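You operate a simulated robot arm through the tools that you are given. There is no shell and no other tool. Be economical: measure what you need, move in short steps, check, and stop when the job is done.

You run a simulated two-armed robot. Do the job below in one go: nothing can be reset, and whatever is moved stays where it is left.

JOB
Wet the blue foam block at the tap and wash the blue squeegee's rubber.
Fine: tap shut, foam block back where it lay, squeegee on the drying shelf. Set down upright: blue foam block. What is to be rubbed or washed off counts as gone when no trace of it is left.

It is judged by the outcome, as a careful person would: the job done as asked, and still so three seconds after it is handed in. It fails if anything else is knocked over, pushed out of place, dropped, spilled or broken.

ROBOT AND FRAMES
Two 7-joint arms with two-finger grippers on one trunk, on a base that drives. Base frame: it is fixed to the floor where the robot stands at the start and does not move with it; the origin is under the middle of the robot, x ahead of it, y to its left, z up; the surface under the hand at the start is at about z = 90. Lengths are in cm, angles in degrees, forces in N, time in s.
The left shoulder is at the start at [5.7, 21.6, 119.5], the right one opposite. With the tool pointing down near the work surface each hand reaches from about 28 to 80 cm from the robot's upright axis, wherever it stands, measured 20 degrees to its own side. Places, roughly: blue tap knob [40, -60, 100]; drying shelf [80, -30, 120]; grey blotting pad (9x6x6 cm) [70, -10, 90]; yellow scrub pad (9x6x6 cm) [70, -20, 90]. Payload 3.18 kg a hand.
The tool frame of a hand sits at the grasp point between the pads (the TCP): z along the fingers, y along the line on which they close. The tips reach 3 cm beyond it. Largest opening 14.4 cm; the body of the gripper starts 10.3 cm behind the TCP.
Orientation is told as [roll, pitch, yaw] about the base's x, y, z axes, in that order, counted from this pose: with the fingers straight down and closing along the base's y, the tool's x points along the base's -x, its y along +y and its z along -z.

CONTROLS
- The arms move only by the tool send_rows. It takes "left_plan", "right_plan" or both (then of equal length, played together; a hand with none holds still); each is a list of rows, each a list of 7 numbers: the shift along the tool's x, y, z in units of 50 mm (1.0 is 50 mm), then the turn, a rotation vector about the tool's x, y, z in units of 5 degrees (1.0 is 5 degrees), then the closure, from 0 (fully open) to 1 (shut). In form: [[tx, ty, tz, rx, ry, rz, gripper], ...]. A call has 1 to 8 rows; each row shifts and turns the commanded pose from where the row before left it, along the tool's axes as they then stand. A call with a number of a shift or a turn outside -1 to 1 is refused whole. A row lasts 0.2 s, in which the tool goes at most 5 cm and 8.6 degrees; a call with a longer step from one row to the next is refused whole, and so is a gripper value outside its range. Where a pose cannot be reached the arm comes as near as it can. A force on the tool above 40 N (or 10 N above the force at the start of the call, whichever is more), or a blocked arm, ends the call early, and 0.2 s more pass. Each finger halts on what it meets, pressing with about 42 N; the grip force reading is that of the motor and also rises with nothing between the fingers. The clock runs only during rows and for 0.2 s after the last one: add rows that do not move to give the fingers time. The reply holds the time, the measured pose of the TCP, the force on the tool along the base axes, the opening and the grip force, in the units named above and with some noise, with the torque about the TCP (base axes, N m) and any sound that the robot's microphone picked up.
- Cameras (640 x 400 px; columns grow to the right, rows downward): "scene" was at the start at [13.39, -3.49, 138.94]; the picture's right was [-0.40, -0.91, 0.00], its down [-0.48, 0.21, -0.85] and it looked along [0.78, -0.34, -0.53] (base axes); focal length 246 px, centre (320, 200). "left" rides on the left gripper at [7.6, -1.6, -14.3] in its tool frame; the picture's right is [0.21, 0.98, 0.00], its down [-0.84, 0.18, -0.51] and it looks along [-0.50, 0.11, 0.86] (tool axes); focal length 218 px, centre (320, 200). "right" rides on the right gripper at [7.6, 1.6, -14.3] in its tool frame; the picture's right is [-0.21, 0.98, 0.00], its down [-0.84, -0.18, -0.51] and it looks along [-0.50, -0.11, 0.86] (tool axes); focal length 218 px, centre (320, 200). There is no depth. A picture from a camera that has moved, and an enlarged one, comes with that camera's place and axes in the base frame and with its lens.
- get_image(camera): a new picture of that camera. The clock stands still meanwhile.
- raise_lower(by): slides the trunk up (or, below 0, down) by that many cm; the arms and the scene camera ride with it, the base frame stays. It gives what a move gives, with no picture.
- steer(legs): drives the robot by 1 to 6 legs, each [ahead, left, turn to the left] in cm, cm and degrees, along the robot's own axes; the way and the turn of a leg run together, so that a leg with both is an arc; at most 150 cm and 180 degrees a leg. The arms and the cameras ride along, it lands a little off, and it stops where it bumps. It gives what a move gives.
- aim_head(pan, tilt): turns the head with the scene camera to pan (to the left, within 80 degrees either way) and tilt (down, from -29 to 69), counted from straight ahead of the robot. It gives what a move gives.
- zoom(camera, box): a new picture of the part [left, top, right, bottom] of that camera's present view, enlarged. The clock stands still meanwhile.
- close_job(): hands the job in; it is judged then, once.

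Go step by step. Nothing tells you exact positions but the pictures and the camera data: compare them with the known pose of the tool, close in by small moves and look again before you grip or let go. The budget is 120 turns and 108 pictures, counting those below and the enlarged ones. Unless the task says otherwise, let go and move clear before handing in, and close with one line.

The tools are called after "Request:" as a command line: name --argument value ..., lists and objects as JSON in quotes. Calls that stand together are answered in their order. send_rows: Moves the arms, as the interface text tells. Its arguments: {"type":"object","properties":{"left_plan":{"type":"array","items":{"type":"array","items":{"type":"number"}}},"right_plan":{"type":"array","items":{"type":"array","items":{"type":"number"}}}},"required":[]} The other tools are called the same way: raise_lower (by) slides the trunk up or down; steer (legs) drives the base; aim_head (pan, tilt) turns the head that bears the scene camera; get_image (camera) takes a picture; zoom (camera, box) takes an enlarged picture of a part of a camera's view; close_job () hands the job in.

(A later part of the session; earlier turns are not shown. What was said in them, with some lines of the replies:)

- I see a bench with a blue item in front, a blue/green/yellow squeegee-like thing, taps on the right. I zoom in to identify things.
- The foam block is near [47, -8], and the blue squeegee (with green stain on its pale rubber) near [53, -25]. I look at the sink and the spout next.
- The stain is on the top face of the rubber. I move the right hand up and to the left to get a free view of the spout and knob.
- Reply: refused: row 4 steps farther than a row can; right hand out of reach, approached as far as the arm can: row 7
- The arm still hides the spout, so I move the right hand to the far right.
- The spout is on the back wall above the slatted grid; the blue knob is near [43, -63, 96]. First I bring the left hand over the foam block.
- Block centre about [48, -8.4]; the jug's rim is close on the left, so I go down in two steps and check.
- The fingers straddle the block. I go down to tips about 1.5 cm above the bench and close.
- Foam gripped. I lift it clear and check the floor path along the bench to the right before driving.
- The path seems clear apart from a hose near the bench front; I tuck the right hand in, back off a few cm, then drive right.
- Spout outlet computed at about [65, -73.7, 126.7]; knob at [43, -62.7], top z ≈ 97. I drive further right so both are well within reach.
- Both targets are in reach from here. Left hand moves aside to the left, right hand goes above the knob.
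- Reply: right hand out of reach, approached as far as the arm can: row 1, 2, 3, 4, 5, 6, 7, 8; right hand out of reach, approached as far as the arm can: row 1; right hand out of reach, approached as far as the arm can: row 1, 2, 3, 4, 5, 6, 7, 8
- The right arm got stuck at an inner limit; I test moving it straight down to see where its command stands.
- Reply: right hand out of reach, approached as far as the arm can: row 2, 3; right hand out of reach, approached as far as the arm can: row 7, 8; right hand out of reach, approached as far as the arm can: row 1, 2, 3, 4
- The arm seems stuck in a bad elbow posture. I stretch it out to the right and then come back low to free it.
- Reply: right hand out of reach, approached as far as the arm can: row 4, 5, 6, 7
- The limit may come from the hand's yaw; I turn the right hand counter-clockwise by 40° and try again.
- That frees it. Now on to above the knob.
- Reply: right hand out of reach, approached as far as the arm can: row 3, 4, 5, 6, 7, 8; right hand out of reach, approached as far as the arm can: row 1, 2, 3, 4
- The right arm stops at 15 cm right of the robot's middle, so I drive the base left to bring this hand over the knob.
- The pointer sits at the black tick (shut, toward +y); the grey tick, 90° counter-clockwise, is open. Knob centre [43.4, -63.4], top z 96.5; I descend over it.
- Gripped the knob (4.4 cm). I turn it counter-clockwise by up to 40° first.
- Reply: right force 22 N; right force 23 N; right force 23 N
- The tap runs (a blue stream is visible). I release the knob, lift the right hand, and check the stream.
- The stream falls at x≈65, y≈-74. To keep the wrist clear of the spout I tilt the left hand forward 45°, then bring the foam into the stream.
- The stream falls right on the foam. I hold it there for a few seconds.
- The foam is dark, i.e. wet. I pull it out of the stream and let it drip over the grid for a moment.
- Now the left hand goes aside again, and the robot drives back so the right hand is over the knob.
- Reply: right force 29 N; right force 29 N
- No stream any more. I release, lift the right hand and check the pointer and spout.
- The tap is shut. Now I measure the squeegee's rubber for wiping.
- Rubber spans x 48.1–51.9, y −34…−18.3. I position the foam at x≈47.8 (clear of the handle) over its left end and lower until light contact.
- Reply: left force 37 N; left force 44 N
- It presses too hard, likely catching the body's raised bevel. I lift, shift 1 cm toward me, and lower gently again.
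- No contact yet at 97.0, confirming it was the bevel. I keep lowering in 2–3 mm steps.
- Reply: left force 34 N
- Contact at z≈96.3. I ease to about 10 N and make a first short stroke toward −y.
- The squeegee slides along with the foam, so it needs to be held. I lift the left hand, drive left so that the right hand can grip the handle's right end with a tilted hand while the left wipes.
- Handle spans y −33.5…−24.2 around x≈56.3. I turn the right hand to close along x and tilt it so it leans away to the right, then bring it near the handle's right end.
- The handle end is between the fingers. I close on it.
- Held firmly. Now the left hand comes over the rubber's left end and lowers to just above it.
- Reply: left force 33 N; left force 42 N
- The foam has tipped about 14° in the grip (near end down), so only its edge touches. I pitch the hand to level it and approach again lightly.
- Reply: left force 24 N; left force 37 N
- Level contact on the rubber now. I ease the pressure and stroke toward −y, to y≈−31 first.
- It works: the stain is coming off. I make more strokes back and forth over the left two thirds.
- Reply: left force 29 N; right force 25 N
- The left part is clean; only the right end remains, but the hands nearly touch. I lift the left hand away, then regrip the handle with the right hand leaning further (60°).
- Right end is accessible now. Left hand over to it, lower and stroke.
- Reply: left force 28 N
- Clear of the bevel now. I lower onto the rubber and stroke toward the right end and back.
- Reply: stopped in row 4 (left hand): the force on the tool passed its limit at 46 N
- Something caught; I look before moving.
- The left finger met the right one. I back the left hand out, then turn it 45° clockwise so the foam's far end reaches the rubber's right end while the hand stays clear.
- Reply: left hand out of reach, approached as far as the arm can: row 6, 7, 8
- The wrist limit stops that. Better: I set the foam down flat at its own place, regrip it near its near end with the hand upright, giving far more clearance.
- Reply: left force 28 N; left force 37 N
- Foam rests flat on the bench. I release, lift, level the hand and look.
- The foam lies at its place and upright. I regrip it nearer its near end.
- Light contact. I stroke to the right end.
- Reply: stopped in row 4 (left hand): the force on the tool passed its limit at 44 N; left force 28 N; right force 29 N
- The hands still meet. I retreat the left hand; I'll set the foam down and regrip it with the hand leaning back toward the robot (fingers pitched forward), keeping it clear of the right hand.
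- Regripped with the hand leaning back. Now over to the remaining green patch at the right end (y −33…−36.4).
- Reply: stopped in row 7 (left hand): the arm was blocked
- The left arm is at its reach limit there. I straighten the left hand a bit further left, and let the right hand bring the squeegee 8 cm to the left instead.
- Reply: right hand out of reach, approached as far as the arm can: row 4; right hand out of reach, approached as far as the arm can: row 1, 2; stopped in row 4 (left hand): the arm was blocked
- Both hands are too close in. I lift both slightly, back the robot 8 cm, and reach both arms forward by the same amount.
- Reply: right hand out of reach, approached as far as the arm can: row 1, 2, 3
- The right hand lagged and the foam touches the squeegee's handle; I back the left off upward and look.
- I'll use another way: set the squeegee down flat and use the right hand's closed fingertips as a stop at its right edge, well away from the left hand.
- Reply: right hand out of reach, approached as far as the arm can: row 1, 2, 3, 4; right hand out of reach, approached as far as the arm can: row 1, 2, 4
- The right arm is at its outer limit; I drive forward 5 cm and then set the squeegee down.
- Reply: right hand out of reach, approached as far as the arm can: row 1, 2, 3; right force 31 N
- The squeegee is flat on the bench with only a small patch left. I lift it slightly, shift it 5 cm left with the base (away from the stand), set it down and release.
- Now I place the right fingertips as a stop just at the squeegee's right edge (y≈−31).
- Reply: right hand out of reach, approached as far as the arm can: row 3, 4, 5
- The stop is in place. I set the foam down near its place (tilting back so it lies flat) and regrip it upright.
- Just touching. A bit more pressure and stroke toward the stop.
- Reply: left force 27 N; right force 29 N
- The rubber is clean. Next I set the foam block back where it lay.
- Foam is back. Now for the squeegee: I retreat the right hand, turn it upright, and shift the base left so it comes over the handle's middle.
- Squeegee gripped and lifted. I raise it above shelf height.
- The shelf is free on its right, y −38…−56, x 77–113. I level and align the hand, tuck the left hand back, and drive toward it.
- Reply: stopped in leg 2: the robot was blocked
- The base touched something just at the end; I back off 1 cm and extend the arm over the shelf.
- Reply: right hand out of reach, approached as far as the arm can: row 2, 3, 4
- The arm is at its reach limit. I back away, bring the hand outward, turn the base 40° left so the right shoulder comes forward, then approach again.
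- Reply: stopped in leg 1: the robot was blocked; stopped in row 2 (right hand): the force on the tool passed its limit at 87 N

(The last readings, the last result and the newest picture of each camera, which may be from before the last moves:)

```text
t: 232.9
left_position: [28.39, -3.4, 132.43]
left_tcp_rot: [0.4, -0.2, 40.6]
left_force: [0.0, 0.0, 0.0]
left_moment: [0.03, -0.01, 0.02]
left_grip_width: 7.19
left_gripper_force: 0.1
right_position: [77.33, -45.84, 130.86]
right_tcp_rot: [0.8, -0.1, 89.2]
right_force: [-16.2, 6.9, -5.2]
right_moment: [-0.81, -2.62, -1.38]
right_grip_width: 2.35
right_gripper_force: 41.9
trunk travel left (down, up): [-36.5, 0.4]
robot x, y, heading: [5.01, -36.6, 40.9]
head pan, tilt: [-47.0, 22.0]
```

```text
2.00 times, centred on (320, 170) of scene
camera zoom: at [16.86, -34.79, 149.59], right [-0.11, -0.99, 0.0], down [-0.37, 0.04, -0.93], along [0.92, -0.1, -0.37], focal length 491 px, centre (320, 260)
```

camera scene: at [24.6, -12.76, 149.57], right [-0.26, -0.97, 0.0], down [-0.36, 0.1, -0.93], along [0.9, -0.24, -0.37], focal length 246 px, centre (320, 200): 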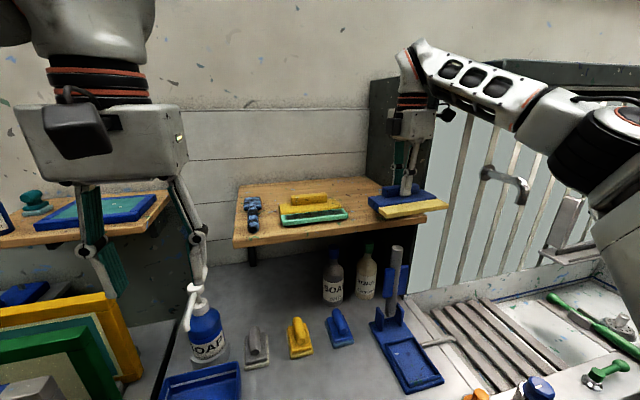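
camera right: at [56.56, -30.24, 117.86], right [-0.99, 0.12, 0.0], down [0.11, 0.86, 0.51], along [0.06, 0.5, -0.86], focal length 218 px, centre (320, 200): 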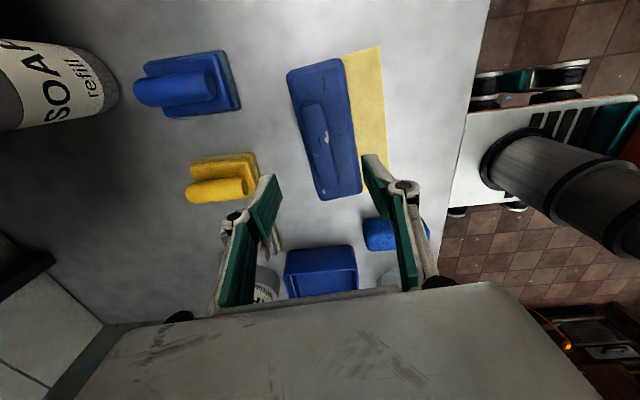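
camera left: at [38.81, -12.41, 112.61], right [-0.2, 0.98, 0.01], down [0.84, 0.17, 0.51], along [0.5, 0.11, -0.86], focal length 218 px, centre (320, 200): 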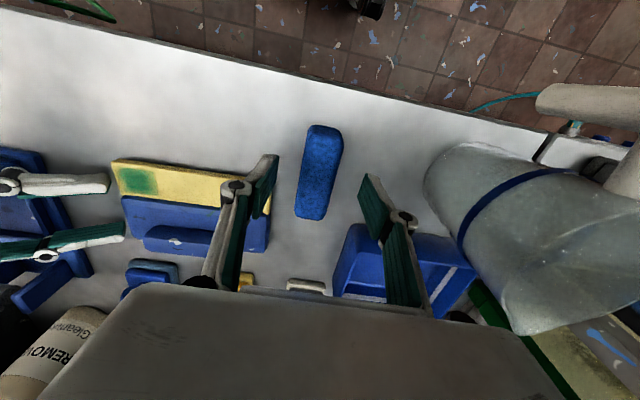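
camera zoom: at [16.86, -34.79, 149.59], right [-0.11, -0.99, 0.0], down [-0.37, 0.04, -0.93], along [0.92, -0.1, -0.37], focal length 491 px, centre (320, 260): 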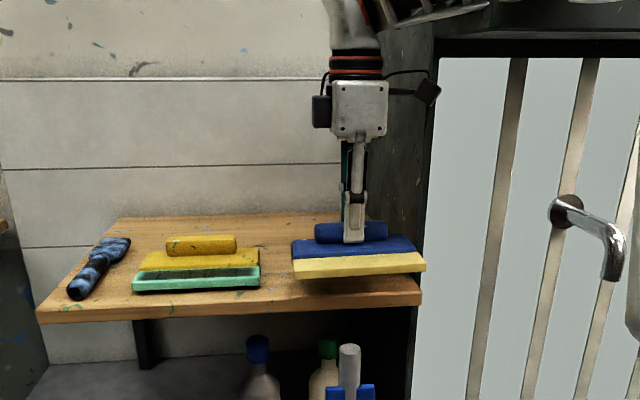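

The squeegee's right end touched the side panel; the free gap's middle is at y≈−44. I back out 2 cm, shift left 2 cm and go in again.

Request:
send_rows --right_plan '[[0, 0.5, 0, 0, 0, 0, 0.95], [-0.38, 0, 0, 0, 0, 0, 0.95], [0, -0.6, 0, 0, 0, -0.1, 0.95], [0, -0.6, 0, 0, 0, 0, 0.95], [0, -0.6, 0, 0, 0, 0, 0.95], [0, -0.5, 0, 0, 0, 0, 0.95], [0, 0, 0, 0, 0, 0, 0.95]]'

```text
t: 234.5
left_position: [28.68, -3.55, 132.39]
left_tcp_rot: [0.6, -0.2, 40.5]
left_force: [-0.1, 0.4, 0.3]
left_moment: [0.02, -0.05, 0.0]
left_grip_width: 7.19
left_gripper_force: 0.2
right_position: [86.44, -44.16, 130.52]
right_tcp_rot: [0.7, -0.2, 89.7]
right_force: [0.4, 0.9, -1.3]
right_moment: [-0.03, -0.05, -0.03]
right_grip_width: 2.31
right_gripper_force: 41.8
trunk travel left (down, up): [-36.5, 0.4]
robot x, y, heading: [4.56, -36.48, 40.9]
head pan, tilt: [-47.0, 22.0]
```

Reached. Now I lower it onto the shelf.

Request:
send_rows --right_plan '[[0, 0, 0.3, 0, 0, 0, 0.95], [0, 0, 0.25, 0, 0, 0, 0.95], [0, 0, 0, 0, 0, 0, 0.95]]'

Request:
send_rows --right_plan '[[0, 0, 0.1, 0, 0, 0, 0.95], [0, 0, 0, 0, 0, 0, 0.95]]'

```text
t: 235.3
left_position: [28.63, -3.49, 132.49]
left_tcp_rot: [0.5, -0.2, 40.4]
left_force: [-0.2, 1.0, -1.3]
left_moment: [0.02, -0.02, 0.0]
left_grip_width: 7.2
left_gripper_force: 0.1
right_position: [86.5, -44.07, 127.86]
right_tcp_rot: [0.6, -0.2, 89.7]
right_force: [0.3, -0.9, 3.9]
right_moment: [0.41, -0.18, -0.03]
right_grip_width: 2.32
right_gripper_force: 41.7
trunk travel left (down, up): [-36.5, 0.4]
robot x, y, heading: [4.99, -36.98, 40.8]
head pan, tilt: [-47.0, 22.0]
```

```text
t: 235.9
left_position: [28.52, -3.52, 132.53]
left_tcp_rot: [0.5, -0.1, 40.6]
left_force: [0.5, -0.3, -0.4]
left_moment: [-0.02, -0.01, -0.01]
left_grip_width: 7.2
left_gripper_force: 0.0
right_position: [86.43, -44.12, 127.71]
right_tcp_rot: [0.4, -0.3, 89.8]
right_force: [5.9, -3.9, 26.0]
right_moment: [0.69, -0.21, -0.2]
right_grip_width: 2.3
right_gripper_force: 41.7
trunk travel left (down, up): [-36.5, 0.4]
robot x, y, heading: [5.0, -36.62, 40.8]
head pan, tilt: [-47.0, 22.0]
```

It rests on the shelf. I relieve the pressure, release and lift straight up, then take the last picture.

Request:
send_rows --right_plan '[[0, 0, -0.06, 0, 0, 0, 0.95], [0, 0, 0, 0, 0, 0, 0.85], [0, 0, 0, 0, 0, 0, 0.7], [0, 0, 0, 0, 0, 0, 0.6], [0, 0, -0.5, 0, 0, 0, 0.6], [0, 0, -0.6, 0, 0, 0, 0.6], [0, 0.6, 0, 0, 0, 0, 0.6], [0, 0.6, 0, 0, 0, 0, 0.6]]'

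Request:
send_rows --right_plan '[[0, 0.7, 0, 0, 0, 0, 0.6], [0, 0.7, 0, 0, 0, 0, 0.6], [0, 0.7, 0, 0, 0, 0, 0.6], [0, 0.7, 0, 0, 0, 0, 0.6]]'

Request:
aim_head --pan -42 --tilt 32

Request:
get_image --camera "scene"

```text
t: 237.7
left_position: [28.64, -3.51, 132.38]
left_tcp_rot: [0.5, -0.1, 40.4]
left_force: [0.9, -0.7, 0.0]
left_moment: [0.0, -0.07, 0.0]
left_grip_width: 7.22
left_gripper_force: 0.1
right_position: [80.47, -44.2, 133.13]
right_tcp_rot: [0.8, -0.3, 89.5]
right_force: [0.0, 0.1, 0.6]
right_moment: [-0.04, 0.01, 0.02]
right_grip_width: 5.74
right_gripper_force: 0.1
trunk travel left (down, up): [-36.5, 0.4]
robot x, y, heading: [4.97, -36.99, 40.9]
head pan, tilt: [-47.0, 22.0]
```

```text
t: 238.7
left_position: [28.74, -3.62, 132.61]
left_tcp_rot: [0.5, -0.1, 40.4]
left_force: [-1.0, -0.5, 1.1]
left_moment: [-0.01, -0.04, 0.0]
left_grip_width: 7.19
left_gripper_force: 0.0
right_position: [66.21, -43.88, 133.36]
right_tcp_rot: [0.7, -0.2, 89.6]
right_force: [-0.9, 0.5, -0.3]
right_moment: [0.0, -0.01, 0.02]
right_grip_width: 5.76
right_gripper_force: 0.0
trunk travel left (down, up): [-36.5, 0.4]
robot x, y, heading: [4.71, -36.44, 40.5]
head pan, tilt: [-47.0, 22.0]
```

```text
t: 239.5
left_position: [28.78, -3.51, 132.4]
left_tcp_rot: [0.6, -0.1, 40.4]
left_force: [-0.5, 0.1, 0.2]
left_moment: [0.0, 0.0, -0.03]
left_grip_width: 7.2
left_gripper_force: 0.1
right_position: [66.46, -43.97, 133.31]
right_tcp_rot: [0.9, -0.2, 89.7]
right_force: [0.8, 0.0, 0.1]
right_moment: [0.0, 0.03, 0.01]
right_grip_width: 5.76
right_gripper_force: 0.1
trunk travel left (down, up): [-36.5, 0.4]
robot x, y, heading: [4.5, -36.86, 41.0]
head pan, tilt: [-42.0, 32.0]
```

```text
0 pictures are left
camera scene: at [16.87, -34.1, 147.98], right [-0.02, -1.0, 0.0], down [-0.53, 0.01, -0.85], along [0.85, -0.02, -0.53], focal length 246 px, centre (320, 200)
```

scene: 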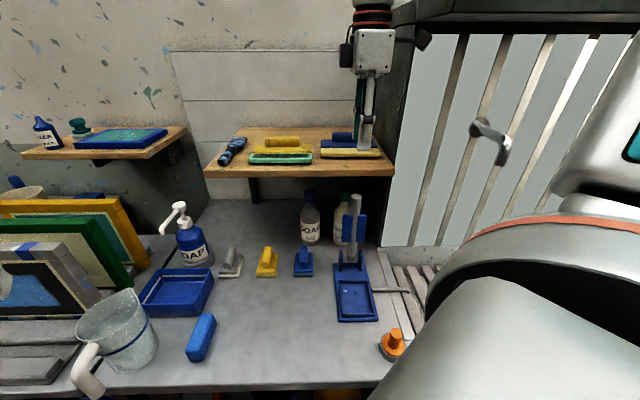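

The blue foam block is wet and back where it lay, the squeegee's rubber is clean, the squeegee is on the drying shelf, and the tap is shut. Both hands are clear, so I hand in.

Request:
close_job

```text
The job is handed in.
```

The job is handed in: I wetted the foam block at the tap, washed the blue squeegee's rubber clean, and shut the tap. The foam block is back upright where it lay, and the squeegee is on the drying shelf.
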